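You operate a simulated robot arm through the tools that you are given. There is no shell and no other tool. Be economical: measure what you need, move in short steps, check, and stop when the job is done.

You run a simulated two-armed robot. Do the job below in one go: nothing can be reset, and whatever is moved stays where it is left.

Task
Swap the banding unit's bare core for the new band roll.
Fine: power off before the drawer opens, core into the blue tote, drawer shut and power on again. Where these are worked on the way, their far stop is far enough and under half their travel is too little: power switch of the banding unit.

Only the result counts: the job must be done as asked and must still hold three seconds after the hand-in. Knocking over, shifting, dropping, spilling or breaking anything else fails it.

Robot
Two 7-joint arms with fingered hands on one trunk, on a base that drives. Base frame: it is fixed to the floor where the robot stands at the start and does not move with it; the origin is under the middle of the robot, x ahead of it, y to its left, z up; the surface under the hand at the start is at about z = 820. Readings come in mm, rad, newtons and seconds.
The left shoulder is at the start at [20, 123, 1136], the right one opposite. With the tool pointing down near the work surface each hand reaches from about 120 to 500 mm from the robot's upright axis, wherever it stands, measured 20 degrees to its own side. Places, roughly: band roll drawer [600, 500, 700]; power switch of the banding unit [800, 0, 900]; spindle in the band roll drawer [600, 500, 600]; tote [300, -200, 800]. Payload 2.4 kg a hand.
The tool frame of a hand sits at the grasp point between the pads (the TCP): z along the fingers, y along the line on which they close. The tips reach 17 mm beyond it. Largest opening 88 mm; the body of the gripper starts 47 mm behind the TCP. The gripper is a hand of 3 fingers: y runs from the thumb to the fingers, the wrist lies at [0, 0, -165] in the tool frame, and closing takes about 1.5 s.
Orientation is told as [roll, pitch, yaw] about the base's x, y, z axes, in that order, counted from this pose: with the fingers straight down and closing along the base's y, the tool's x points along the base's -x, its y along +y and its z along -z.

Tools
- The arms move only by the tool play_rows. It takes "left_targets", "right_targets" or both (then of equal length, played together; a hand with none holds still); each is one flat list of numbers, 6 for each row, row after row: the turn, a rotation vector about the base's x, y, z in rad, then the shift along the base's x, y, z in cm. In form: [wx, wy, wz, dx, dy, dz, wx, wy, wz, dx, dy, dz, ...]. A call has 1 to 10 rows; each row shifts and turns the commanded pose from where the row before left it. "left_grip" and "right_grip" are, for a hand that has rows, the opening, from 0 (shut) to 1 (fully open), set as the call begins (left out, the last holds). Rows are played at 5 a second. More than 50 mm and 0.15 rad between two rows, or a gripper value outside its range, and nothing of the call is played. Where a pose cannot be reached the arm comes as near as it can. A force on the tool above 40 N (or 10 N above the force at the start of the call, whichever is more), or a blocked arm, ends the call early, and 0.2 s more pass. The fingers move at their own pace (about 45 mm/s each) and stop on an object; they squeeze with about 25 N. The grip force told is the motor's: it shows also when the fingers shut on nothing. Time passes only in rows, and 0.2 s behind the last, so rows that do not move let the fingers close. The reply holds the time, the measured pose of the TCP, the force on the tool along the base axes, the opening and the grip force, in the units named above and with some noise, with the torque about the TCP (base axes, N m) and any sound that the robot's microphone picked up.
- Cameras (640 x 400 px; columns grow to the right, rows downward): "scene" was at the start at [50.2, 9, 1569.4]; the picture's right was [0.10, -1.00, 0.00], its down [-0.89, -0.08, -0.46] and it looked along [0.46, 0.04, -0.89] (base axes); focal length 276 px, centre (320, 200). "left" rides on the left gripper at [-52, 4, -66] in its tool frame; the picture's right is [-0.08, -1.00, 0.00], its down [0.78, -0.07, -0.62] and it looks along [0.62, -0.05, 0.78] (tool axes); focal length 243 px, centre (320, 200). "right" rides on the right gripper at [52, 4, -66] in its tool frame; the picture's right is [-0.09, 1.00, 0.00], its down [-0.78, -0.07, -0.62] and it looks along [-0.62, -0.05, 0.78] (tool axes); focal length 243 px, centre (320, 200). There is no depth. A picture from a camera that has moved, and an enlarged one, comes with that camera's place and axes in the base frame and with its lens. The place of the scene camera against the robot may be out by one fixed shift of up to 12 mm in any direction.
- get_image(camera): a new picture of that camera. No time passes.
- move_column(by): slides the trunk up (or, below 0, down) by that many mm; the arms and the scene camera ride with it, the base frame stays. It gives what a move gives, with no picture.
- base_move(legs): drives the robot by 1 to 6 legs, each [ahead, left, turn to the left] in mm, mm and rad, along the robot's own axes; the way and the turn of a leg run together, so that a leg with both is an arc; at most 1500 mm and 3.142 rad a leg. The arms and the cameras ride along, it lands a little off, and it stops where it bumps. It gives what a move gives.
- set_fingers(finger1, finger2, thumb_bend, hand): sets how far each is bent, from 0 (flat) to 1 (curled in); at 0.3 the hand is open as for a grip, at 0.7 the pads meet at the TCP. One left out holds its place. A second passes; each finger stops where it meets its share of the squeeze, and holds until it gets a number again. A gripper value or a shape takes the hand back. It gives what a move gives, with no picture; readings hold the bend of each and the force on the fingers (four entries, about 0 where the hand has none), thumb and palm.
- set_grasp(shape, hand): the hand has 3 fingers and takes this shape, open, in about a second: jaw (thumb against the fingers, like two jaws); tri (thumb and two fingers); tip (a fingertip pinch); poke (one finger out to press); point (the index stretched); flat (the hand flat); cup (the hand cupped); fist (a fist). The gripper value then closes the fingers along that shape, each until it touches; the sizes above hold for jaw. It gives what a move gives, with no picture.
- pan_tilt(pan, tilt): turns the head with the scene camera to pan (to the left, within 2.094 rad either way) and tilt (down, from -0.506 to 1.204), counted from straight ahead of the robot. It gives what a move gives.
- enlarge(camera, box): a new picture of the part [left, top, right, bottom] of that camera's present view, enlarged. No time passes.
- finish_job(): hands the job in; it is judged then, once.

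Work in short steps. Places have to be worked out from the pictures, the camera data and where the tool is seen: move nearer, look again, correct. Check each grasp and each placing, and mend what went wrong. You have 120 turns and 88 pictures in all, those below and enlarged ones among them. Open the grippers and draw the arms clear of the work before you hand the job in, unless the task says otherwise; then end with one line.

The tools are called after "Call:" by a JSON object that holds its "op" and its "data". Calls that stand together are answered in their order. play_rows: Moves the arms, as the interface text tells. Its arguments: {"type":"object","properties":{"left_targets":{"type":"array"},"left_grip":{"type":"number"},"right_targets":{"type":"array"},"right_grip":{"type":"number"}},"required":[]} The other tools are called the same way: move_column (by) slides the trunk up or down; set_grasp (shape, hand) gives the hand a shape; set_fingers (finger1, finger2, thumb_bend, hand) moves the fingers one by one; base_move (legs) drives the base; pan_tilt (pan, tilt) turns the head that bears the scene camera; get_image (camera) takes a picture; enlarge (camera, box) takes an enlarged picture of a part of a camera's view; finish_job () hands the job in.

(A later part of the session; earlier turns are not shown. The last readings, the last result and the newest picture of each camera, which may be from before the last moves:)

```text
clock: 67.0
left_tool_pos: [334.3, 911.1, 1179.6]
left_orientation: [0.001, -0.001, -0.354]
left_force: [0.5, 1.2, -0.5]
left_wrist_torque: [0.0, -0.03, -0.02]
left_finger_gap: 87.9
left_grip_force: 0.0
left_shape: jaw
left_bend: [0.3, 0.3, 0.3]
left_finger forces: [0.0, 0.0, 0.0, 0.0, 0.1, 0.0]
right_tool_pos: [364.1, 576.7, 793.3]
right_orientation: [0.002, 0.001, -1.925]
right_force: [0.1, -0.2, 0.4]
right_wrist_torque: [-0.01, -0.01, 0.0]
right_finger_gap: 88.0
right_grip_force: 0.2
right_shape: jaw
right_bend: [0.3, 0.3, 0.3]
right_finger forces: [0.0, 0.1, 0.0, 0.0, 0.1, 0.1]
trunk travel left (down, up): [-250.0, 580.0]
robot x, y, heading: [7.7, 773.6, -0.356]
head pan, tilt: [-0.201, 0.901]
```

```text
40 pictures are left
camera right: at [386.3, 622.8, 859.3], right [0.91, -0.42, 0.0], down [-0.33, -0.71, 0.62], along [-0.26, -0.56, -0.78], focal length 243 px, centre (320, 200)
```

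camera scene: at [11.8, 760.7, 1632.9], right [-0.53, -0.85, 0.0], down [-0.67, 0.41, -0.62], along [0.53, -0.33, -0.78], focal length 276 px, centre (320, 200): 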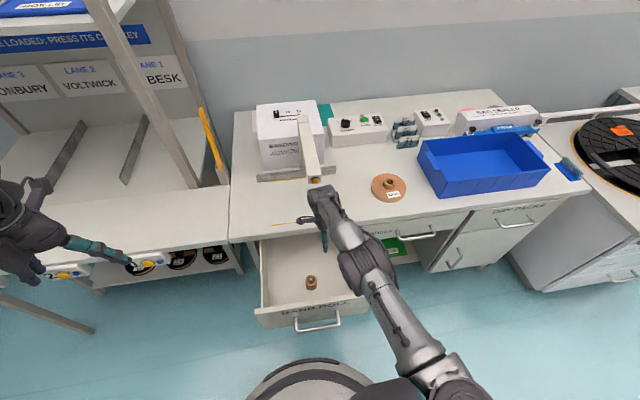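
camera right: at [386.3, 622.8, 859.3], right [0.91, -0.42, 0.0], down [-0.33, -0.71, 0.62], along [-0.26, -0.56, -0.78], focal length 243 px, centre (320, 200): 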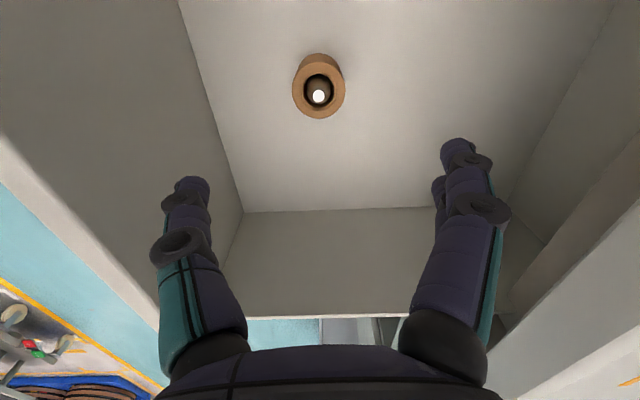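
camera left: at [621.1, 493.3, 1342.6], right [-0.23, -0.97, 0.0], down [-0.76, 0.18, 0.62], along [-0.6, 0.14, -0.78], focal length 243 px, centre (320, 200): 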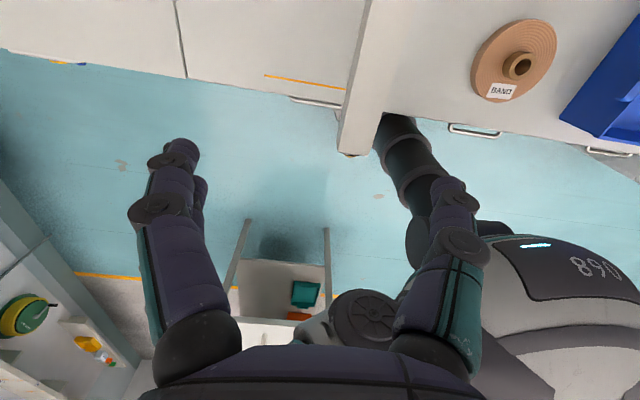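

Triangulation puts the core's top at about (363,576,639). I lower the column 110 mm, then the arm.

Call:
{"op": "move_column", "data": {"by": -110}}

Call:
{"op": "get_image", "data": {"camera": "right"}}

```text
clock: 68.4
left_tool_pos: [333.4, 911.8, 1070.6]
left_orientation: [0.0, 0.0, -0.353]
left_force: [-0.3, -0.1, 1.2]
left_wrist_torque: [-0.03, -0.01, -0.04]
left_finger_gap: 88.0
left_grip_force: 0.1
left_shape: jaw
left_bend: [0.3, 0.3, 0.3]
left_finger forces: [0.0, 0.0, 0.0, 0.1, 0.0, 0.0]
right_tool_pos: [363.4, 576.0, 681.5]
right_orientation: [0.002, -0.002, -1.923]
right_force: [0.3, 0.7, -0.1]
right_wrist_torque: [0.04, -0.01, -0.02]
right_finger_gap: 87.8
right_grip_force: 0.0
right_shape: jaw
right_bend: [0.3, 0.3, 0.3]
right_finger forces: [0.1, 0.0, 0.0, 0.0, 0.0, 0.0]
trunk travel left (down, up): [-140.0, 690.0]
robot x, y, heading: [10.9, 766.0, -0.355]
head pan, tilt: [-0.201, 0.901]
```

```text
39 pictures are left
camera right: at [386.3, 622.8, 749.3], right [0.91, -0.42, 0.0], down [-0.33, -0.71, 0.62], along [-0.26, -0.56, -0.78], focal length 243 px, centre (320, 200)
```

right: 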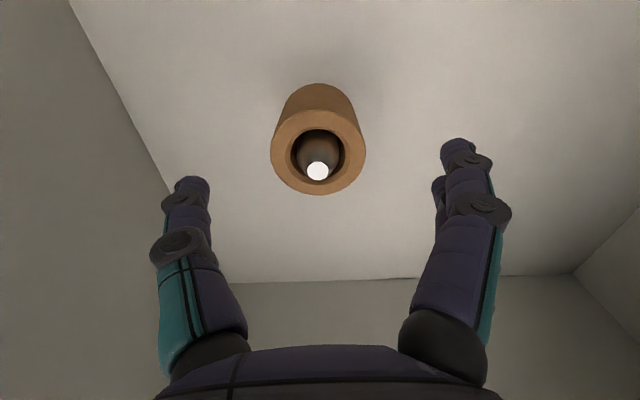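

Core top refines to (365,578,651). I descend 44 mm and close.

Call:
{"op": "play_rows", "data": {"right_targets": [0, 0, 0, 0.1, 0.2, -1.5, 0, 0, 0, 0, 0, -1.5, 0, 0, 0, 0, 0, -1.4]}}

Call:
{"op": "play_rows", "data": {"right_targets": [0, 0, 0, 0, 0, 0, 0, 0, 0, 0, 0, 0, 0, 0, 0, 0, 0, 0, 0, 0, 0, 0, 0, 0, 0, 0, 0, 0, 0, 0, 0, 0, 0, 0, 0, 0, 0, 0, 0, 0, 0, 0], "right_grip": 0}}

Call:
{"op": "get_image", "data": {"camera": "right"}}

```text
clock: 69.2
left_tool_pos: [332.3, 911.1, 1070.9]
left_orientation: [-0.001, 0.0, -0.354]
left_force: [-1.2, -0.1, -0.7]
left_wrist_torque: [0.03, -0.02, 0.02]
left_finger_gap: 88.1
left_grip_force: 0.0
left_shape: jaw
left_bend: [0.3, 0.3, 0.3]
left_finger forces: [0.0, 0.1, 0.1, 0.0, 0.0, 0.0]
right_tool_pos: [364.7, 577.5, 640.1]
right_orientation: [0.002, 0.0, -1.924]
right_force: [0.3, 0.0, -0.6]
right_wrist_torque: [0.02, -0.01, 0.02]
right_finger_gap: 88.1
right_grip_force: 0.0
right_shape: jaw
right_bend: [0.3, 0.3, 0.3]
right_finger forces: [0.0, 0.0, 0.0, 0.2, 0.0, 0.0]
trunk travel left (down, up): [-140.0, 690.0]
robot x, y, heading: [9.4, 773.7, -0.358]
head pan, tilt: [-0.201, 0.901]
```

```text
clock: 70.8
left_tool_pos: [334.0, 911.4, 1070.8]
left_orientation: [0.0, 0.0, -0.353]
left_force: [-0.5, 1.1, 0.1]
left_wrist_torque: [0.02, 0.02, 0.01]
left_finger_gap: 87.9
left_grip_force: 0.0
left_shape: jaw
left_bend: [0.3, 0.3, 0.3]
left_finger forces: [0.1, 0.1, 0.0, 0.1, 0.0, 0.0]
right_tool_pos: [364.8, 578.3, 639.6]
right_orientation: [0.003, 0.0, -1.924]
right_force: [0.4, -0.1, -0.6]
right_wrist_torque: [-0.01, 0.01, -0.01]
right_finger_gap: 34.7
right_grip_force: 25.1
right_shape: jaw
right_bend: [0.73, 0.73, 0.7]
right_finger forces: [11.1, 11.8, 0.0, 0.0, 22.4, 0.0]
trunk travel left (down, up): [-140.0, 690.0]
robot x, y, heading: [7.0, 770.3, -0.354]
head pan, tilt: [-0.201, 0.901]
```

```text
38 pictures are left
camera right: at [387.3, 624.5, 706.8], right [0.91, -0.42, 0.0], down [-0.33, -0.71, 0.62], along [-0.26, -0.56, -0.78], focal length 243 px, centre (320, 200)
```

right: 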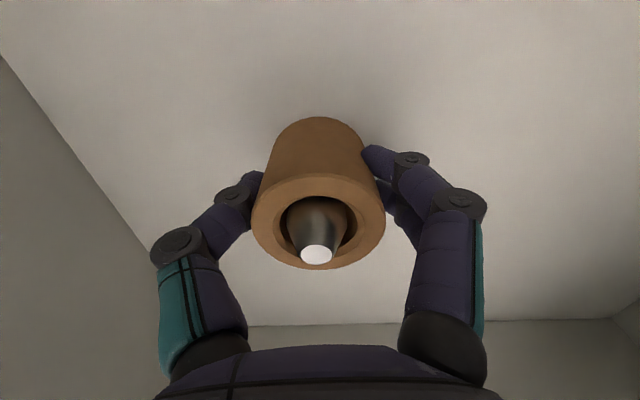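

Core gripped. I lift it straight up off the spindle.

Call:
{"op": "play_rows", "data": {"right_targets": [0, 0, 0, 0, 0, 2, 0, 0, 0, 0, 0, 2, 0, 0, 0, 0, 0, 3, 0, 0, 0, 0, 0, 3]}}

Call:
{"op": "move_column", "data": {"by": 280}}

Call:
{"op": "get_image", "data": {"camera": "right"}}

Call:
{"op": "get_image", "data": {"camera": "scene"}}

```text
clock: 71.8
left_tool_pos: [333.0, 912.1, 1071.1]
left_orientation: [0.0, 0.001, -0.354]
left_force: [-0.1, -0.1, 0.3]
left_wrist_torque: [0.03, 0.01, 0.01]
left_finger_gap: 87.9
left_grip_force: 0.0
left_shape: jaw
left_bend: [0.3, 0.3, 0.3]
left_finger forces: [0.1, 0.0, 0.0, 0.0, 0.0, 0.0]
right_tool_pos: [364.8, 578.4, 740.1]
right_orientation: [0.0, 0.002, -1.923]
right_force: [-0.1, -1.3, -0.8]
right_wrist_torque: [0.03, -0.02, 0.02]
right_finger_gap: 34.5
right_grip_force: 25.2
right_shape: jaw
right_bend: [0.74, 0.73, 0.7]
right_finger forces: [11.3, 12.0, 0.0, 0.0, 22.5, 0.0]
trunk travel left (down, up): [-140.0, 690.0]
robot x, y, heading: [11.0, 771.3, -0.356]
head pan, tilt: [-0.201, 0.901]
```

```text
clock: 74.7
left_tool_pos: [332.9, 911.7, 1350.6]
left_orientation: [0.0, 0.0, -0.354]
left_force: [0.7, 0.1, -0.3]
left_wrist_torque: [0.02, 0.01, -0.01]
left_finger_gap: 88.1
left_grip_force: 0.0
left_shape: jaw
left_bend: [0.3, 0.3, 0.3]
left_finger forces: [0.1, 0.0, 0.0, 0.0, 0.0, 0.0]
right_tool_pos: [365.6, 578.8, 1019.4]
right_orientation: [0.002, 0.001, -1.923]
right_force: [0.2, 0.4, -0.3]
right_wrist_torque: [0.0, 0.01, 0.02]
right_finger_gap: 34.8
right_grip_force: 24.9
right_shape: jaw
right_bend: [0.74, 0.73, 0.7]
right_finger forces: [11.2, 12.1, 0.0, 0.1, 22.3, 0.1]
trunk travel left (down, up): [-420.0, 410.0]
robot x, y, heading: [6.6, 771.6, -0.356]
head pan, tilt: [-0.201, 0.901]
```

```text
37 pictures are left
camera right: at [387.1, 625.9, 1086.2], right [0.91, -0.42, 0.0], down [-0.33, -0.71, 0.62], along [-0.26, -0.56, -0.78], focal length 243 px, centre (320, 200)
```

right: 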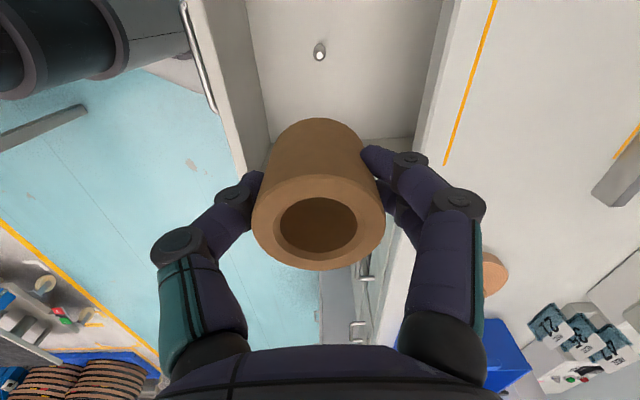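

```text
36 pictures are left
camera scene: at [62.1, 742.0, 1652.9], right [-0.53, -0.85, 0.0], down [-0.67, 0.41, -0.62], along [0.53, -0.33, -0.78], focal length 276 px, centre (320, 200)
```

scene: 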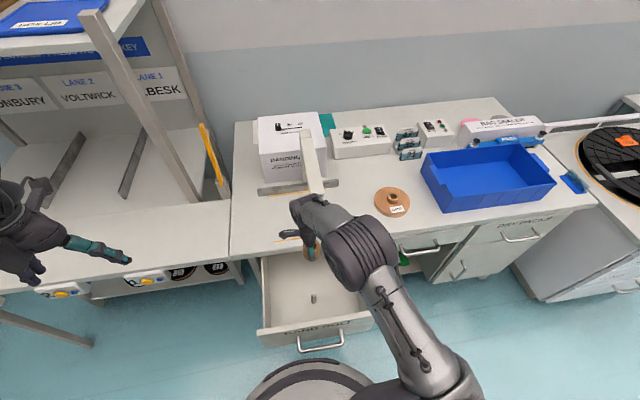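

Core is out and held. I drive right past the drawer towards the tote.

Call:
{"op": "base_move", "data": {"legs": [[0, -735, 0], [200, 0, 0]]}}

Call:
{"op": "get_image", "data": {"camera": "right"}}

Call:
{"op": "get_image", "data": {"camera": "scene"}}

```text
clock: 79.9
left_tool_pos: [271.2, 145.4, 1350.3]
left_orientation: [0.0, -0.001, -0.371]
left_force: [0.4, -0.6, 0.0]
left_wrist_torque: [0.02, 0.0, 0.03]
left_finger_gap: 87.6
left_grip_force: 0.0
left_shape: jaw
left_bend: [0.3, 0.3, 0.3]
left_finger forces: [0.0, 0.0, 0.0, 0.0, 0.1, 0.0]
right_tool_pos: [298.2, -187.8, 1019.5]
right_orientation: [0.001, -0.002, -1.938]
right_force: [0.6, 0.8, -0.1]
right_wrist_torque: [-0.03, 0.0, -0.02]
right_finger_gap: 34.7
right_grip_force: 24.6
right_shape: jaw
right_bend: [0.74, 0.73, 0.7]
right_finger forces: [11.2, 12.1, 0.0, 0.0, 22.4, 0.0]
trunk travel left (down, up): [-420.0, 410.0]
robot x, y, heading: [-55.2, 12.6, -0.369]
head pan, tilt: [-0.201, 0.901]
```

```text
35 pictures are left
camera right: at [320.2, -140.8, 1085.9], right [0.9, -0.44, 0.0], down [-0.34, -0.7, 0.62], along [-0.27, -0.56, -0.78], focal length 243 px, centre (320, 200)
```

right: 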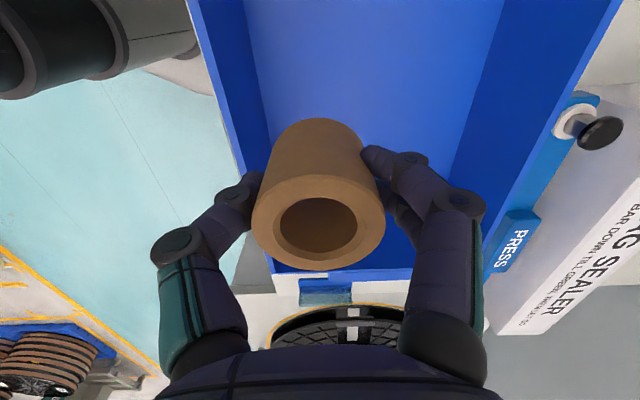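

```text
34 pictures are left
camera scene: at [-2.5, -19.8, 1652.9], right [-0.54, -0.84, 0.0], down [-0.66, 0.42, -0.62], along [0.52, -0.34, -0.78], focal length 276 px, centre (320, 200)
```

scene: 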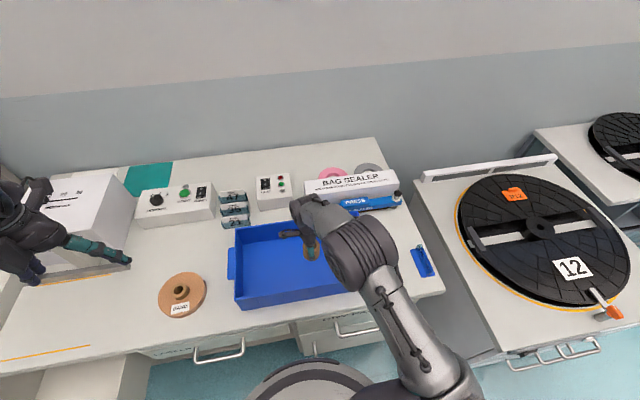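

The hand is above the tote, slightly near its front. I centre it and lower with the column.

Call:
{"op": "play_rows", "data": {"right_targets": [0, 0, 0, 2.0, -0.9, 0, 0, 0, 0, 2.0, -0.9, 0]}}

Call:
{"op": "move_column", "data": {"by": -130}}

Call:
{"op": "get_image", "data": {"camera": "right"}}

```text
clock: 80.5
left_tool_pos: [269.9, 145.6, 1350.2]
left_orientation: [0.0, -0.001, -0.372]
left_force: [0.0, 1.1, 0.4]
left_wrist_torque: [0.0, -0.01, 0.04]
left_finger_gap: 87.8
left_grip_force: 0.1
left_shape: jaw
left_bend: [0.3, 0.3, 0.3]
left_finger forces: [0.0, 0.0, 0.0, 0.0, 0.0, 0.1]
right_tool_pos: [336.1, -205.6, 1018.0]
right_orientation: [0.0, 0.0, -1.938]
right_force: [-0.3, 0.6, -0.2]
right_wrist_torque: [0.04, -0.02, 0.03]
right_finger_gap: 34.6
right_grip_force: 24.9
right_shape: jaw
right_bend: [0.74, 0.73, 0.7]
right_finger forces: [11.4, 12.2, 0.0, 0.0, 22.3, 0.1]
trunk travel left (down, up): [-420.0, 410.0]
robot x, y, heading: [-57.3, 15.3, -0.369]
head pan, tilt: [-0.201, 0.901]
```

```text
clock: 82.1
left_tool_pos: [270.1, 145.6, 1220.2]
left_orientation: [0.0, 0.002, -0.37]
left_force: [-0.1, -0.8, -0.4]
left_wrist_torque: [-0.01, -0.02, 0.03]
left_finger_gap: 88.0
left_grip_force: 0.0
left_shape: jaw
left_bend: [0.3, 0.3, 0.3]
left_finger forces: [0.1, 0.0, 0.0, 0.0, 0.0, 0.0]
right_tool_pos: [334.9, -205.4, 888.5]
right_orientation: [0.002, 0.0, -1.941]
right_force: [-0.6, -0.2, 0.6]
right_wrist_torque: [-0.01, 0.01, 0.02]
right_finger_gap: 34.6
right_grip_force: 25.2
right_shape: jaw
right_bend: [0.74, 0.73, 0.7]
right_finger forces: [11.3, 12.1, 0.1, 0.0, 22.5, 0.0]
trunk travel left (down, up): [-290.0, 540.0]
robot x, y, heading: [-57.7, 11.0, -0.376]
head pan, tilt: [-0.201, 0.901]
```

```text
33 pictures are left
camera right: at [357.7, -158.6, 955.2], right [0.9, -0.44, 0.0], down [-0.34, -0.7, 0.62], along [-0.27, -0.56, -0.78], focal length 243 px, centre (320, 200)
```

right: 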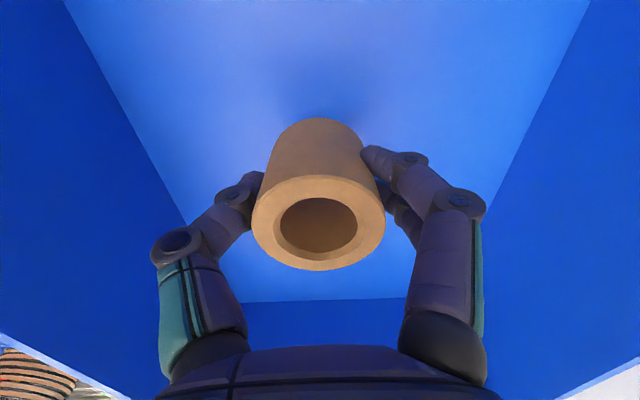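

Well centred in the tote. I lower in small steps until contact.

Call:
{"op": "play_rows", "data": {"right_targets": [0, 0, 0, 0, 0, -1, 0, 0, 0, 0, 0, -0.7, 0, 0, 0, 0, 0, -0.5, 0, 0, 0, 0, 0, -0.4, 0, 0, 0, 0, 0, -0.3]}}

Call:
{"op": "get_image", "data": {"camera": "right"}}

```text
clock: 83.3
left_tool_pos: [270.6, 146.4, 1219.9]
left_orientation: [0.0, 0.0, -0.369]
left_force: [-0.2, 0.3, 0.0]
left_wrist_torque: [0.01, 0.0, 0.0]
left_finger_gap: 88.0
left_grip_force: 0.1
left_shape: jaw
left_bend: [0.3, 0.3, 0.3]
left_finger forces: [0.0, 0.0, 0.0, 0.0, 0.0, 0.0]
right_tool_pos: [333.8, -204.7, 858.7]
right_orientation: [0.001, 0.0, -1.938]
right_force: [0.0, -0.4, -0.4]
right_wrist_torque: [0.04, 0.02, 0.02]
right_finger_gap: 34.4
right_grip_force: 25.0
right_shape: jaw
right_bend: [0.74, 0.73, 0.7]
right_finger forces: [11.3, 12.2, 0.0, 0.0, 22.3, 0.0]
trunk travel left (down, up): [-290.0, 540.0]
robot x, y, heading: [-58.5, 11.8, -0.372]
head pan, tilt: [-0.201, 0.901]
```

```text
32 pictures are left
camera right: at [356.5, -158.7, 926.3], right [0.9, -0.44, 0.0], down [-0.34, -0.7, 0.62], along [-0.27, -0.56, -0.78], focal length 243 px, centre (320, 200)
```

right: 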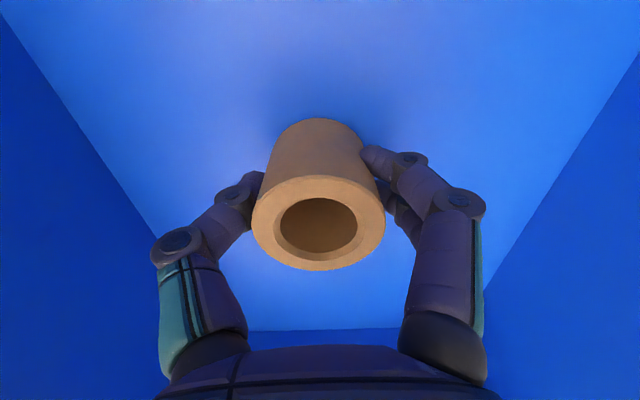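

Not yet touching; I go down further in 3 mm steps.

Call:
{"op": "play_rows", "data": {"right_targets": [0, 0, 0, 0, 0, -0.3, 0, 0, 0, 0, 0, -0.3, 0, 0, 0, 0, 0, -0.3, 0, 0, 0, 0, 0, -0.2]}}

```text
clock: 84.2
left_tool_pos: [267.1, 146.8, 1221.7]
left_orientation: [0.0, -0.003, -0.371]
left_force: [-0.1, -0.1, 0.5]
left_wrist_torque: [0.02, 0.01, -0.02]
left_finger_gap: 87.8
left_grip_force: 0.0
left_shape: jaw
left_bend: [0.3, 0.3, 0.3]
left_finger forces: [0.1, 0.1, 0.0, 0.1, 0.0, 0.0]
right_tool_pos: [334.5, -206.6, 855.5]
right_orientation: [0.014, 0.002, -1.938]
right_force: [-5.1, 0.9, 26.2]
right_wrist_torque: [0.02, 0.22, -0.01]
right_finger_gap: 36.3
right_grip_force: 24.7
right_shape: jaw
right_bend: [0.76, 0.76, 0.72]
right_finger forces: [11.9, 12.9, 0.0, 0.0, 28.9, 0.0]
trunk travel left (down, up): [-290.0, 540.0]
robot x, y, heading: [-58.5, 12.1, -0.374]
head pan, tilt: [-0.201, 0.901]
stopped in row 4 (right hand): the force on the tool passed its limit at 42 N (the readings are from after the stop); the commanded pose is now the measured one
```

Contact with the tote floor. I ease up 2 mm and open.

Call:
{"op": "play_rows", "data": {"right_targets": [0, 0, 0, 0, 0, 0.2]}}

Call:
{"op": "play_rows", "data": {"right_targets": [0, 0, 0, 0, 0, 0, 0, 0, 0, 0, 0, 0, 0, 0, 0, 0, 0, 0, 0, 0, 0, 0, 0, 0, 0, 0, 0, 0, 0, 0, 0, 0, 0, 0, 0, 0], "right_grip": 1}}

Call:
{"op": "get_image", "data": {"camera": "right"}}

```text
clock: 84.7
left_tool_pos: [269.2, 145.8, 1221.3]
left_orientation: [-0.002, -0.001, -0.37]
left_force: [0.0, -0.3, -0.2]
left_wrist_torque: [0.02, 0.0, -0.01]
left_finger_gap: 88.0
left_grip_force: 0.0
left_shape: jaw
left_bend: [0.3, 0.3, 0.3]
left_finger forces: [0.0, 0.0, 0.0, 0.1, 0.0, 0.1]
right_tool_pos: [335.1, -206.2, 854.1]
right_orientation: [0.012, 0.001, -1.941]
right_force: [-3.6, 0.8, 19.8]
right_wrist_torque: [0.02, 0.15, 0.02]
right_finger_gap: 36.2
right_grip_force: 25.1
right_shape: jaw
right_bend: [0.76, 0.76, 0.72]
right_finger forces: [12.7, 13.3, 0.0, 0.1, 27.9, 0.0]
trunk travel left (down, up): [-290.0, 540.0]
robot x, y, heading: [-56.4, 15.2, -0.366]
head pan, tilt: [-0.201, 0.901]
```

```text
clock: 86.0
left_tool_pos: [269.1, 146.0, 1221.0]
left_orientation: [-0.001, 0.0, -0.369]
left_force: [0.8, 0.9, -0.8]
left_wrist_torque: [-0.04, -0.02, -0.02]
left_finger_gap: 87.9
left_grip_force: 0.1
left_shape: jaw
left_bend: [0.3, 0.3, 0.3]
left_finger forces: [0.0, 0.0, 0.0, 0.1, 0.0, 0.0]
right_tool_pos: [336.7, -205.5, 854.9]
right_orientation: [0.008, 0.001, -1.94]
right_force: [0.0, 0.9, 0.2]
right_wrist_torque: [0.02, 0.01, -0.02]
right_finger_gap: 88.2
right_grip_force: 0.0
right_shape: jaw
right_bend: [0.3, 0.3, 0.3]
right_finger forces: [0.0, 0.0, 0.1, 0.0, 0.0, 0.0]
trunk travel left (down, up): [-290.0, 540.0]
robot x, y, heading: [-52.9, 14.3, -0.377]
head pan, tilt: [-0.201, 0.901]
```

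```text
31 pictures are left
camera right: at [358.7, -159.2, 921.1], right [0.9, -0.44, 0.01], down [-0.35, -0.7, 0.62], along [-0.27, -0.56, -0.78], focal length 243 px, centre (320, 200)
```

right: 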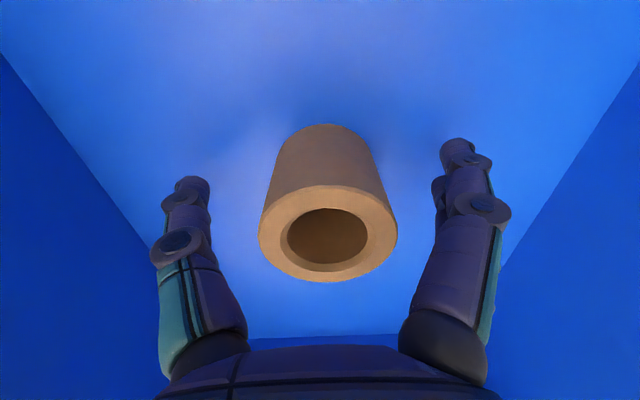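

Core stands in the tote. I raise clear with the column and drive left to the band roll.

Call:
{"op": "move_column", "data": {"by": 140}}

Call:
{"op": "base_move", "data": {"legs": [[-20, 340, 0]]}}

Call:
{"op": "get_image", "data": {"camera": "right"}}

Call:
{"op": "get_image", "data": {"camera": "scene"}}

```text
clock: 87.7
left_tool_pos: [270.3, 146.3, 1360.7]
left_orientation: [0.0, 0.0, -0.369]
left_force: [0.6, -0.9, 0.1]
left_wrist_torque: [0.02, -0.01, 0.0]
left_finger_gap: 87.9
left_grip_force: 0.0
left_shape: jaw
left_bend: [0.3, 0.3, 0.3]
left_finger forces: [0.0, 0.0, 0.1, 0.1, 0.1, 0.0]
right_tool_pos: [336.6, -206.4, 993.4]
right_orientation: [0.007, 0.001, -1.94]
right_force: [-0.4, 0.7, -0.4]
right_wrist_torque: [0.0, 0.03, -0.03]
right_finger_gap: 88.0
right_grip_force: 0.0
right_shape: jaw
right_bend: [0.3, 0.3, 0.3]
right_finger forces: [0.1, 0.0, 0.0, 0.1, 0.1, 0.1]
trunk travel left (down, up): [-430.0, 400.0]
robot x, y, heading: [-56.0, 10.4, -0.372]
head pan, tilt: [-0.201, 0.901]
```

```text
clock: 90.0
left_tool_pos: [381.9, 481.7, 1360.7]
left_orientation: [-0.001, -0.001, -0.376]
left_force: [0.8, 0.6, -0.4]
left_wrist_torque: [0.0, -0.01, 0.01]
left_finger_gap: 87.8
left_grip_force: 0.2
left_shape: jaw
left_bend: [0.3, 0.3, 0.3]
left_finger forces: [0.1, 0.1, 0.1, 0.0, 0.0, 0.1]
right_tool_pos: [447.6, 129.0, 994.5]
right_orientation: [0.009, -0.001, -1.944]
right_force: [0.6, -0.2, 0.1]
right_wrist_torque: [-0.01, 0.03, 0.01]
right_finger_gap: 88.0
right_grip_force: 0.1
right_shape: jaw
right_bend: [0.3, 0.3, 0.3]
right_finger forces: [0.0, 0.1, 0.1, 0.0, 0.1, 0.0]
trunk travel left (down, up): [-430.0, 400.0]
robot x, y, heading: [51.4, 350.8, -0.374]
head pan, tilt: [-0.201, 0.901]
```

```text
30 pictures are left
camera right: at [469.0, 176.4, 1061.1], right [0.9, -0.44, 0.01], down [-0.35, -0.7, 0.62], along [-0.27, -0.56, -0.78], focal length 243 px, centre (320, 200)
```

right: 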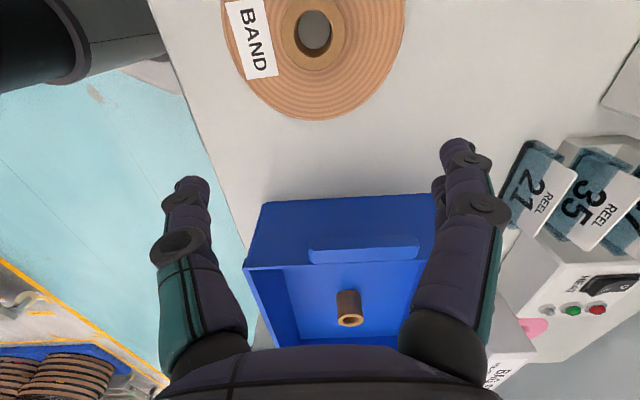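

```text
29 pictures are left
camera scene: at [107.1, 318.7, 1663.0], right [-0.55, -0.84, 0.0], down [-0.66, 0.43, -0.62], along [0.52, -0.34, -0.78], focal length 276 px, centre (320, 200)
```

scene: 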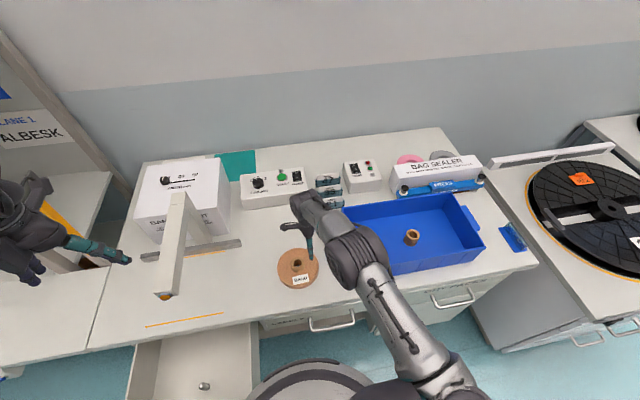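

Roll hub at about (463,166). I centre the hand and lower 80 mm by column to look again.

Call:
{"op": "play_rows", "data": {"right_targets": [0, 0, 0, 1.5, 3.7, 0]}}

Call:
{"op": "move_column", "data": {"by": -70}}

Call:
{"op": "get_image", "data": {"camera": "right"}}

```text
clock: 90.4
left_tool_pos: [381.9, 482.8, 1361.0]
left_orientation: [-0.002, -0.001, -0.376]
left_force: [0.0, 0.0, -0.4]
left_wrist_torque: [0.0, 0.0, 0.0]
left_finger_gap: 87.7
left_grip_force: 0.0
left_shape: jaw
left_bend: [0.3, 0.3, 0.3]
left_finger forces: [0.0, 0.0, 0.0, 0.1, 0.0, 0.0]
right_tool_pos: [463.2, 165.9, 993.2]
right_orientation: [0.008, 0.0, -1.945]
right_force: [0.3, 0.1, -0.1]
right_wrist_torque: [0.02, 0.02, -0.02]
right_finger_gap: 88.0
right_grip_force: 0.0
right_shape: jaw
right_bend: [0.3, 0.3, 0.3]
right_finger forces: [0.1, 0.0, 0.0, 0.0, 0.0, 0.1]
trunk travel left (down, up): [-430.0, 400.0]
robot x, y, heading: [55.4, 351.7, -0.376]
head pan, tilt: [-0.201, 0.901]
```

```text
clock: 91.5
left_tool_pos: [380.7, 481.7, 1291.4]
left_orientation: [-0.002, -0.001, -0.374]
left_force: [0.6, 0.2, -0.6]
left_wrist_torque: [-0.01, 0.01, 0.0]
left_finger_gap: 88.1
left_grip_force: 0.2
left_shape: jaw
left_bend: [0.3, 0.3, 0.3]
left_finger forces: [0.0, 0.0, 0.0, 0.0, 0.0, 0.0]
right_tool_pos: [461.4, 166.3, 924.6]
right_orientation: [0.009, 0.0, -1.945]
right_force: [-0.4, -0.1, -0.2]
right_wrist_torque: [0.0, 0.01, 0.01]
right_finger_gap: 88.1
right_grip_force: 0.1
right_shape: jaw
right_bend: [0.3, 0.3, 0.3]
right_finger forces: [0.1, 0.1, 0.1, 0.0, 0.1, 0.0]
trunk travel left (down, up): [-360.0, 470.0]
robot x, y, heading: [53.2, 348.2, -0.378]
head pan, tilt: [-0.201, 0.901]
```

```text
28 pictures are left
camera right: at [484.6, 212.5, 991.6], right [0.9, -0.44, 0.01], down [-0.35, -0.7, 0.62], along [-0.27, -0.56, -0.78], focal length 243 px, centre (320, 200)
```

right: 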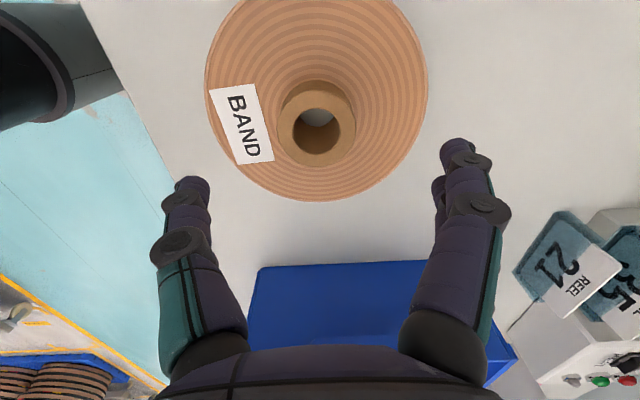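

Hub top at (462,166,862), 40 mm wide. I descend carefully until the tips are just above the disc.

Call:
{"op": "play_rows", "data": {"right_targets": [0, 0, 0, 0, 0, -2, 0, 0, 0, 0, 0, -2, 0, 0, 0, 0, 0, -1, 0, 0, 0, 0, 0, -0.5, 0, 0, 0, 0, 0, -0.4]}}

Call:
{"op": "get_image", "data": {"camera": "right"}}

```text
clock: 92.7
left_tool_pos: [382.1, 481.1, 1290.4]
left_orientation: [-0.002, 0.002, -0.375]
left_force: [-0.3, -0.1, 0.1]
left_wrist_torque: [-0.01, 0.0, -0.02]
left_finger_gap: 88.0
left_grip_force: 0.0
left_shape: jaw
left_bend: [0.3, 0.3, 0.3]
left_finger forces: [0.1, 0.1, 0.0, 0.1, 0.1, 0.0]
right_tool_pos: [454.3, 165.7, 866.9]
right_orientation: [0.008, -0.001, -1.946]
right_force: [-0.2, 0.2, 0.6]
right_wrist_torque: [0.01, 0.0, 0.04]
right_finger_gap: 88.2
right_grip_force: 0.0
right_shape: jaw
right_bend: [0.3, 0.3, 0.3]
right_finger forces: [0.0, 0.0, 0.0, 0.0, 0.0, 0.0]
right hand out of reach, approached as far as the arm can: row 2, 5
trunk travel left (down, up): [-360.0, 470.0]
robot x, y, heading: [53.4, 351.1, -0.377]
head pan, tilt: [-0.201, 0.901]
```

```text
27 pictures are left
camera right: at [476.7, 212.7, 934.1], right [0.9, -0.44, 0.01], down [-0.35, -0.7, 0.62], along [-0.27, -0.56, -0.78], focal length 243 px, centre (320, 200)
```

right: 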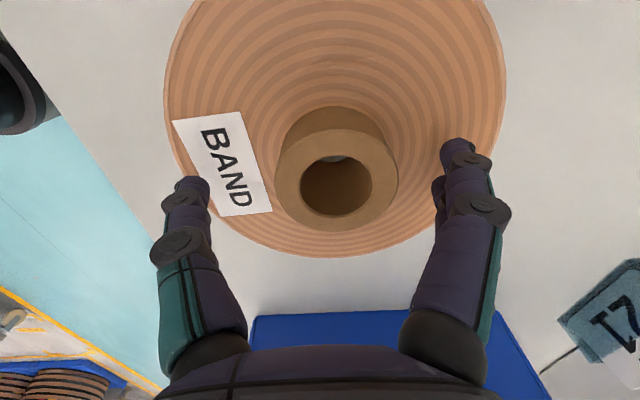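

Reach limit shifted it 8 mm. I raise 3 cm, drive 50 mm ahead, and correct.

Call:
{"op": "play_rows", "data": {"right_targets": [0, 0, 0, 0, 0, 3]}}

Call:
{"op": "base_move", "data": {"legs": [[50, 0, 0]]}}

Call:
{"op": "play_rows", "data": {"right_targets": [0, 0, 0, -2, 1, 0, 0, 0, 0, -1.5, 0.8, 0]}}

Call:
{"op": "get_image", "data": {"camera": "right"}}

```text
clock: 93.1
left_tool_pos: [381.3, 481.3, 1290.9]
left_orientation: [0.0, -0.002, -0.376]
left_force: [-0.1, -0.4, -0.5]
left_wrist_torque: [-0.02, 0.03, -0.02]
left_finger_gap: 87.9
left_grip_force: 0.1
left_shape: jaw
left_bend: [0.3, 0.3, 0.3]
left_finger forces: [0.0, 0.0, 0.0, 0.0, 0.1, 0.0]
right_tool_pos: [453.8, 164.9, 898.6]
right_orientation: [0.009, 0.002, -1.942]
right_force: [-0.6, -0.2, -0.9]
right_wrist_torque: [-0.01, 0.0, 0.01]
right_finger_gap: 88.0
right_grip_force: 0.0
right_shape: jaw
right_bend: [0.3, 0.3, 0.3]
right_finger forces: [0.0, 0.1, 0.0, 0.0, 0.0, 0.0]
trunk travel left (down, up): [-360.0, 470.0]
robot x, y, heading: [56.1, 346.8, -0.374]
head pan, tilt: [-0.201, 0.901]
```

```text
clock: 94.0
left_tool_pos: [431.7, 461.8, 1290.7]
left_orientation: [-0.001, 0.001, -0.375]
left_force: [-0.1, 0.1, -0.2]
left_wrist_torque: [0.03, -0.03, -0.01]
left_finger_gap: 87.9
left_grip_force: 0.1
left_shape: jaw
left_bend: [0.3, 0.3, 0.3]
left_finger forces: [0.1, 0.0, 0.0, 0.1, 0.0, 0.0]
right_tool_pos: [501.7, 147.3, 896.3]
right_orientation: [0.006, -0.001, -1.944]
right_force: [-0.2, 0.3, 0.3]
right_wrist_torque: [0.0, 0.0, -0.02]
right_finger_gap: 88.0
right_grip_force: 0.0
right_shape: jaw
right_bend: [0.3, 0.3, 0.3]
right_finger forces: [0.0, 0.0, 0.0, 0.1, 0.0, 0.0]
trunk travel left (down, up): [-360.0, 470.0]
robot x, y, heading: [103.1, 329.6, -0.372]
head pan, tilt: [-0.201, 0.901]
```

```text
clock: 94.6
left_tool_pos: [429.6, 463.4, 1291.1]
left_orientation: [0.0, -0.001, -0.377]
left_force: [0.1, 0.5, 0.4]
left_wrist_torque: [-0.01, -0.01, -0.02]
left_finger_gap: 88.0
left_grip_force: 0.1
left_shape: jaw
left_bend: [0.3, 0.3, 0.3]
left_finger forces: [0.0, 0.0, 0.1, 0.0, 0.1, 0.0]
right_tool_pos: [464.2, 163.8, 895.9]
right_orientation: [0.009, 0.001, -1.944]
right_force: [0.7, 0.5, 0.1]
right_wrist_torque: [0.01, -0.02, 0.02]
right_finger_gap: 88.1
right_grip_force: 0.1
right_shape: jaw
right_bend: [0.3, 0.3, 0.3]
right_finger forces: [0.1, 0.1, 0.0, 0.1, 0.0, 0.0]
trunk travel left (down, up): [-360.0, 470.0]
robot x, y, heading: [98.8, 331.3, -0.372]
head pan, tilt: [-0.201, 0.901]
```

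```text
26 pictures are left
camera right: at [487.2, 211.3, 963.0], right [0.9, -0.44, 0.01], down [-0.35, -0.7, 0.62], along [-0.27, -0.56, -0.78], focal length 243 px, centre (320, 200)
```

right: 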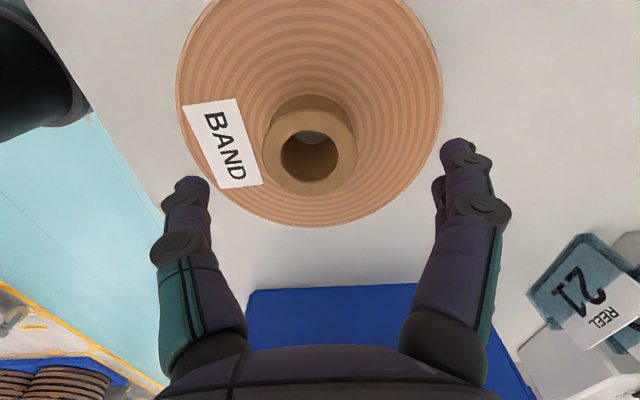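

Small correction (−3,+3 mm) and descend 3 cm in fine steps.

Call:
{"op": "play_rows", "data": {"right_targets": [0, 0, 0, -0.3, 0.3, -1, 0, 0, 0, 0, 0, -1, 0, 0, 0, 0, 0, -0.5, 0, 0, 0, 0, 0, -0.5]}}

Call:
{"op": "get_image", "data": {"camera": "right"}}

```text
clock: 95.6
left_tool_pos: [429.4, 463.0, 1290.2]
left_orientation: [0.001, -0.001, -0.374]
left_force: [-0.7, -0.4, -0.7]
left_wrist_torque: [0.0, -0.03, 0.06]
left_finger_gap: 88.0
left_grip_force: 0.0
left_shape: jaw
left_bend: [0.3, 0.3, 0.3]
left_finger forces: [0.0, 0.0, 0.1, 0.0, 0.1, 0.0]
right_tool_pos: [463.5, 166.3, 866.8]
right_orientation: [0.01, 0.001, -1.945]
right_force: [0.6, 0.9, -0.5]
right_wrist_torque: [0.01, -0.02, -0.03]
right_finger_gap: 87.9
right_grip_force: 0.1
right_shape: jaw
right_bend: [0.3, 0.3, 0.3]
right_finger forces: [0.0, 0.0, 0.0, 0.1, 0.1, 0.0]
trunk travel left (down, up): [-360.0, 470.0]
robot x, y, heading: [100.8, 334.1, -0.377]
head pan, tilt: [-0.201, 0.901]
```

```text
25 pictures are left
camera right: at [485.0, 214.2, 933.9], right [0.9, -0.44, 0.01], down [-0.35, -0.7, 0.62], along [-0.27, -0.56, -0.78], focal length 243 px, centre (320, 200)
```

right: 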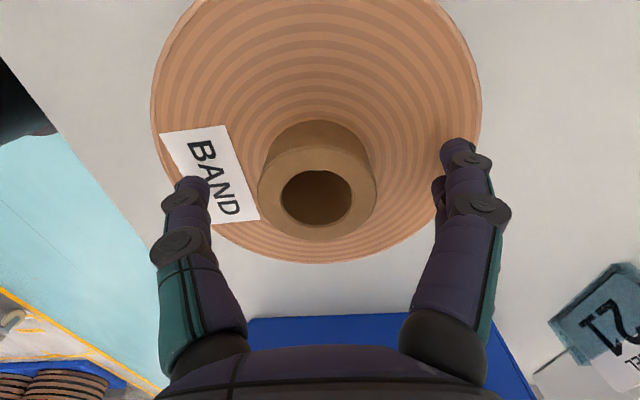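

Hub is centred and protrudes ~20 mm above the disc. I go down 3 mm more and close.

Call:
{"op": "play_rows", "data": {"right_targets": [0, 0, 0, 0, 0, -0.3]}}

Call:
{"op": "play_rows", "data": {"right_targets": [0, 0, 0, 0, 0, 0, 0, 0, 0, 0, 0, 0, 0, 0, 0, 0, 0, 0, 0, 0, 0, 0, 0, 0, 0, 0, 0, 0, 0, 0, 0, 0, 0, 0, 0, 0, 0, 0, 0, 0, 0, 0], "right_grip": 0}}

Call:
{"op": "get_image", "data": {"camera": "right"}}

```text
clock: 96.0
left_tool_pos: [429.2, 462.3, 1290.8]
left_orientation: [0.0, 0.001, -0.377]
left_force: [-0.3, 0.1, -0.4]
left_wrist_torque: [-0.01, 0.01, -0.02]
left_finger_gap: 88.0
left_grip_force: 0.1
left_shape: jaw
left_bend: [0.3, 0.3, 0.3]
left_finger forces: [0.0, 0.0, 0.0, 0.1, 0.0, 0.0]
right_tool_pos: [462.3, 168.6, 864.3]
right_orientation: [0.009, 0.0, -1.944]
right_force: [-0.5, -0.7, -0.2]
right_wrist_torque: [0.01, -0.03, -0.02]
right_finger_gap: 87.8
right_grip_force: 0.0
right_shape: jaw
right_bend: [0.3, 0.3, 0.3]
right_finger forces: [0.0, 0.0, 0.0, 0.0, 0.1, 0.0]
trunk travel left (down, up): [-360.0, 470.0]
robot x, y, heading: [104.1, 331.7, -0.377]
head pan, tilt: [-0.201, 0.901]
```

```text
clock: 97.6
left_tool_pos: [429.5, 463.5, 1290.0]
left_orientation: [0.001, 0.0, -0.374]
left_force: [0.6, 0.1, 0.2]
left_wrist_torque: [0.0, 0.0, 0.0]
left_finger_gap: 87.9
left_grip_force: 0.1
left_shape: jaw
left_bend: [0.3, 0.3, 0.3]
left_finger forces: [0.1, 0.0, 0.0, 0.0, 0.0, 0.0]
right_tool_pos: [463.3, 168.0, 865.2]
right_orientation: [0.009, 0.0, -1.946]
right_force: [-0.8, 0.5, 0.3]
right_wrist_torque: [0.03, 0.0, 0.01]
right_finger_gap: 35.0
right_grip_force: 24.6
right_shape: jaw
right_bend: [0.73, 0.73, 0.7]
right_finger forces: [11.3, 11.8, 0.0, 0.0, 22.7, 0.1]
trunk travel left (down, up): [-360.0, 470.0]
robot x, y, heading: [102.0, 332.4, -0.376]
head pan, tilt: [-0.201, 0.901]
```

```text
24 pictures are left
camera right: at [485.0, 214.0, 931.7], right [0.9, -0.44, 0.01], down [-0.35, -0.7, 0.62], along [-0.27, -0.56, -0.78], focal length 243 px, centre (320, 200)
```

right: 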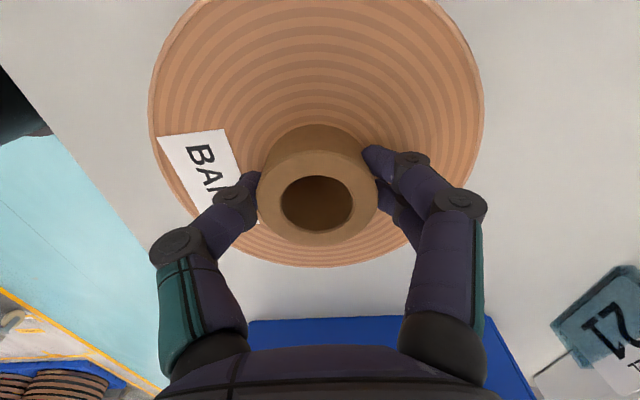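

Hub gripped. I lift the roll and check it hangs level.

Call:
{"op": "play_rows", "data": {"right_targets": [0, 0, 0, 0, 0, 1, 0, 0, 0, 0, 0, 2, 0, 0, 0, 0, 0, 3]}}

Call:
{"op": "move_column", "data": {"by": 90}}

Call:
{"op": "get_image", "data": {"camera": "right"}}

```text
clock: 98.4
left_tool_pos: [428.7, 462.5, 1291.7]
left_orientation: [0.002, -0.002, -0.375]
left_force: [-0.4, 0.1, -1.4]
left_wrist_torque: [0.03, 0.01, 0.02]
left_finger_gap: 88.0
left_grip_force: 0.1
left_shape: jaw
left_bend: [0.3, 0.3, 0.3]
left_finger forces: [0.0, 0.0, 0.1, 0.0, 0.0, 0.0]
right_tool_pos: [462.8, 167.4, 924.4]
right_orientation: [0.008, 0.003, -1.944]
right_force: [-0.6, -0.3, -1.8]
right_wrist_torque: [0.02, -0.02, -0.04]
right_finger_gap: 35.0
right_grip_force: 25.1
right_shape: jaw
right_bend: [0.73, 0.73, 0.7]
right_finger forces: [11.4, 12.0, 0.1, 0.0, 22.4, 0.0]
trunk travel left (down, up): [-360.0, 470.0]
robot x, y, heading: [102.6, 327.7, -0.375]
head pan, tilt: [-0.201, 0.901]
```

```text
clock: 99.7
left_tool_pos: [429.3, 463.0, 1379.3]
left_orientation: [-0.001, 0.0, -0.376]
left_force: [0.4, -0.1, 0.4]
left_wrist_torque: [-0.03, 0.0, 0.0]
left_finger_gap: 88.0
left_grip_force: 0.1
left_shape: jaw
left_bend: [0.3, 0.3, 0.3]
left_finger forces: [0.1, 0.0, 0.0, 0.1, 0.1, 0.0]
right_tool_pos: [461.8, 168.6, 1014.1]
right_orientation: [0.008, 0.0, -1.943]
right_force: [-0.5, 0.5, -2.5]
right_wrist_torque: [-0.01, 0.0, -0.01]
right_finger_gap: 35.0
right_grip_force: 25.1
right_shape: jaw
right_bend: [0.73, 0.73, 0.7]
right_finger forces: [11.3, 12.0, 0.0, 0.0, 22.5, 0.0]
trunk travel left (down, up): [-450.0, 380.0]
robot x, y, heading: [100.2, 329.9, -0.381]
head pan, tilt: [-0.201, 0.901]
```

```text
23 pictures are left
camera right: at [484.9, 214.1, 1081.0], right [0.9, -0.44, 0.01], down [-0.35, -0.7, 0.62], along [-0.27, -0.56, -0.78], focal length 243 px, centre (320, 200)
```

right: 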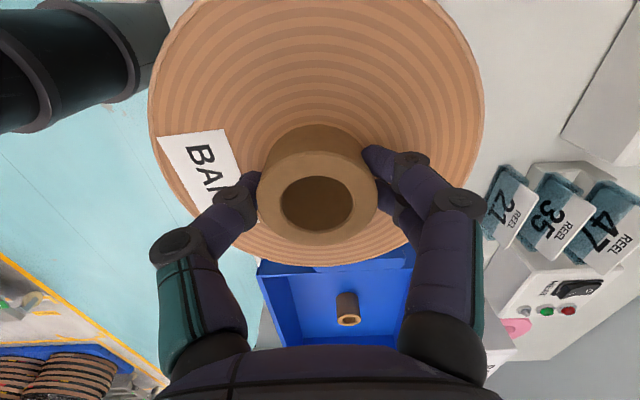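

Roll held level. I drive back, then left to the open drawer.

Call:
{"op": "base_move", "data": {"legs": [[-240, 0, 0], [0, 344, 0]]}}

Call:
{"op": "pan_tilt", "data": {"pan": 0.0, "tilt": 1.1}}

Call:
{"op": "get_image", "data": {"camera": "scene"}}

```text
clock: 103.2
left_tool_pos: [332.8, 865.2, 1381.0]
left_orientation: [-0.001, 0.002, -0.371]
left_force: [1.4, -0.3, 0.7]
left_wrist_torque: [0.01, -0.01, 0.0]
left_finger_gap: 87.9
left_grip_force: 0.2
left_shape: jaw
left_bend: [0.3, 0.3, 0.3]
left_finger forces: [0.0, 0.0, 0.0, 0.1, 0.0, 0.1]
right_tool_pos: [367.4, 570.5, 1014.7]
right_orientation: [0.009, 0.0, -1.94]
right_force: [-0.6, 0.6, -1.6]
right_wrist_torque: [-0.02, -0.02, 0.03]
right_finger_gap: 34.9
right_grip_force: 25.2
right_shape: jaw
right_bend: [0.73, 0.73, 0.7]
right_finger forces: [11.3, 12.0, 0.1, 0.1, 22.5, 0.0]
trunk travel left (down, up): [-450.0, 380.0]
robot x, y, heading: [4.1, 732.5, -0.37]
head pan, tilt: [-0.201, 0.901]
```

```text
clock: 104.0
left_tool_pos: [331.8, 865.2, 1379.7]
left_orientation: [0.0, -0.001, -0.372]
left_force: [0.9, 0.5, 0.7]
left_wrist_torque: [-0.03, 0.01, -0.01]
left_finger_gap: 88.2
left_grip_force: 0.1
left_shape: jaw
left_bend: [0.3, 0.3, 0.3]
left_finger forces: [0.0, 0.0, 0.0, 0.0, 0.0, 0.0]
right_tool_pos: [365.4, 569.1, 1014.9]
right_orientation: [0.008, 0.001, -1.941]
right_force: [0.0, -0.2, -2.1]
right_wrist_torque: [0.04, -0.03, 0.01]
right_finger_gap: 35.0
right_grip_force: 25.1
right_shape: jaw
right_bend: [0.73, 0.73, 0.7]
right_finger forces: [11.3, 12.0, 0.0, 0.0, 22.4, 0.0]
trunk travel left (down, up): [-450.0, 380.0]
robot x, y, heading: [7.5, 731.6, -0.373]
head pan, tilt: [0.0, 1.1]
```

```text
22 pictures are left
camera scene: at [52.8, 718.1, 1669.1], right [-0.36, -0.93, 0.0], down [-0.83, 0.32, -0.45], along [0.42, -0.17, -0.89], focal length 276 px, centre (320, 200)
```

scene: 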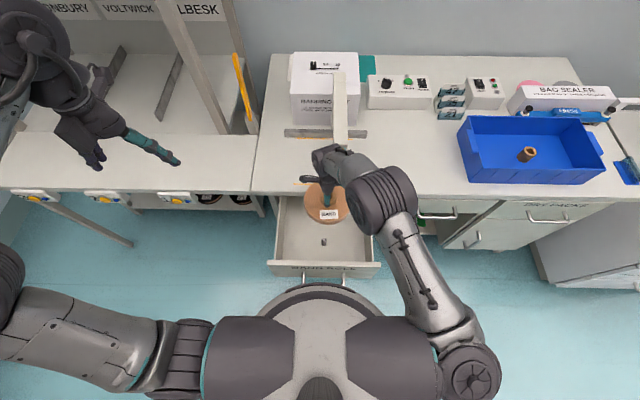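

Spindle and drawer unchanged. I align to the recorded core axis (364.8, 578.3) and lower 270 mm by column.

Call:
{"op": "play_rows", "data": {"right_targets": [0, 0, 0, -0.1, 0.9, 0]}}

Call:
{"op": "move_column", "data": {"by": -270}}

Call:
{"op": "get_image", "data": {"camera": "right"}}

Call:
{"op": "enlarge", "data": {"camera": "scene", "box": [240, 140, 400, 300]}}

```text
clock: 104.4
left_tool_pos: [331.5, 865.5, 1380.3]
left_orientation: [0.0, 0.001, -0.371]
left_force: [-0.8, -0.6, -0.2]
left_wrist_torque: [0.04, 0.02, -0.01]
left_finger_gap: 87.9
left_grip_force: 0.0
left_shape: jaw
left_bend: [0.3, 0.3, 0.3]
left_finger forces: [0.0, 0.0, 0.0, 0.0, 0.0, 0.0]
right_tool_pos: [364.3, 578.0, 1013.0]
right_orientation: [0.009, 0.0, -1.94]
right_force: [0.1, 0.0, -1.2]
right_wrist_torque: [0.05, -0.02, 0.0]
right_finger_gap: 35.0
right_grip_force: 24.9
right_shape: jaw
right_bend: [0.73, 0.73, 0.7]
right_finger forces: [11.4, 12.0, 0.0, 0.0, 22.5, 0.1]
trunk travel left (down, up): [-450.0, 380.0]
robot x, y, heading: [5.3, 731.2, -0.372]
head pan, tilt: [0.0, 1.1]
```

```text
clock: 107.1
left_tool_pos: [331.2, 865.5, 1111.6]
left_orientation: [0.0, -0.001, -0.372]
left_force: [0.1, -0.6, 1.1]
left_wrist_torque: [-0.05, -0.01, -0.02]
left_finger_gap: 88.2
left_grip_force: 0.1
left_shape: jaw
left_bend: [0.3, 0.3, 0.3]
left_finger forces: [0.1, 0.0, 0.0, 0.0, 0.1, 0.0]
right_tool_pos: [364.6, 578.8, 744.4]
right_orientation: [0.01, 0.001, -1.943]
right_force: [-1.1, 0.3, -2.8]
right_wrist_torque: [0.0, -0.01, 0.0]
right_finger_gap: 35.3
right_grip_force: 25.1
right_shape: jaw
right_bend: [0.73, 0.73, 0.7]
right_finger forces: [11.2, 12.0, 0.0, 0.0, 22.5, 0.0]
trunk travel left (down, up): [-180.0, 650.0]
robot x, y, heading: [3.0, 729.1, -0.369]
head pan, tilt: [0.0, 1.1]
```

```text
21 pictures are left
camera right: at [386.5, 625.2, 810.7], right [0.9, -0.44, 0.01], down [-0.35, -0.7, 0.62], along [-0.27, -0.56, -0.78], focal length 243 px, centre (320, 200)
```

right: 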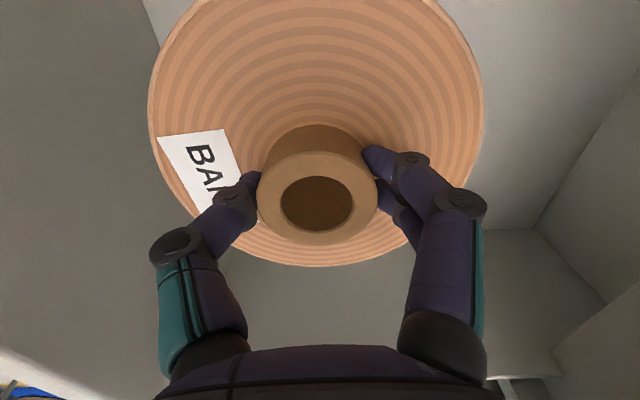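

```text
2.50 times, centred on (320, 220) of scene
camera zoom: at [52.8, 718.4, 1399.2], right [-0.36, -0.93, 0.0], down [-0.83, 0.32, -0.45], along [0.42, -0.17, -0.89], focal length 690 px, centre (320, 150)
```

zoom: 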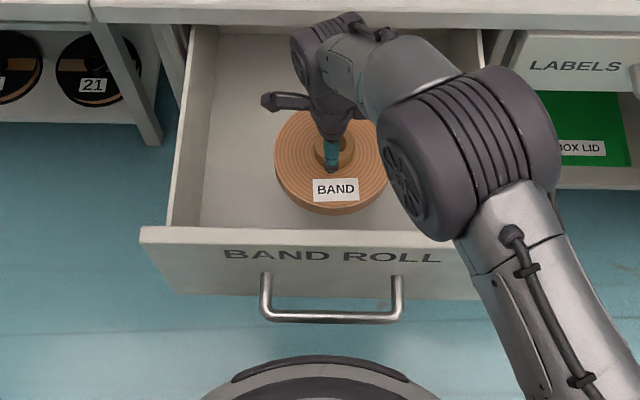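

Everything is clear. Column down 40 more, then the arm down in fine steps onto the spindle.

Call:
{"op": "move_column", "data": {"by": -40}}

Call:
{"op": "play_rows", "data": {"right_targets": [0, 0, 0, 0, 0, -0.6, 0, 0, 0, 0, 0, -0.6, 0, 0, 0, 0, 0, -0.6, 0, 0, 0, 0, 0, -0.6]}}

```text
clock: 108.0
left_tool_pos: [331.3, 864.6, 1069.1]
left_orientation: [0.0, 0.001, -0.371]
left_force: [0.4, -0.5, 0.7]
left_wrist_torque: [-0.02, 0.01, -0.04]
left_finger_gap: 88.0
left_grip_force: 0.0
left_shape: jaw
left_bend: [0.3, 0.3, 0.3]
left_finger forces: [0.0, 0.0, 0.0, 0.1, 0.1, 0.0]
right_tool_pos: [363.4, 578.3, 704.5]
right_orientation: [0.01, 0.002, -1.941]
right_force: [0.4, 0.5, -1.2]
right_wrist_torque: [0.04, 0.0, 0.02]
right_finger_gap: 35.2
right_grip_force: 25.0
right_shape: jaw
right_bend: [0.73, 0.73, 0.7]
right_finger forces: [11.1, 12.0, 0.0, 0.1, 22.5, 0.0]
trunk travel left (down, up): [-140.0, 690.0]
robot x, y, heading: [9.8, 728.9, -0.376]
head pan, tilt: [0.0, 1.1]
```

```text
clock: 109.0
left_tool_pos: [332.8, 864.6, 1071.2]
left_orientation: [0.001, -0.001, -0.373]
left_force: [0.6, 0.2, -0.5]
left_wrist_torque: [0.02, -0.02, -0.03]
left_finger_gap: 87.7
left_grip_force: 0.1
left_shape: jaw
left_bend: [0.3, 0.3, 0.3]
left_finger forces: [0.0, 0.0, 0.1, 0.0, 0.0, 0.1]
right_tool_pos: [365.2, 577.8, 679.1]
right_orientation: [0.009, -0.001, -1.941]
right_force: [0.0, 0.0, -1.9]
right_wrist_torque: [0.02, -0.01, 0.03]
right_finger_gap: 35.1
right_grip_force: 24.9
right_shape: jaw
right_bend: [0.73, 0.73, 0.7]
right_finger forces: [11.3, 12.1, 0.0, 0.0, 22.4, 0.1]
trunk travel left (down, up): [-140.0, 690.0]
robot x, y, heading: [9.3, 728.6, -0.373]
head pan, tilt: [0.0, 1.1]
```

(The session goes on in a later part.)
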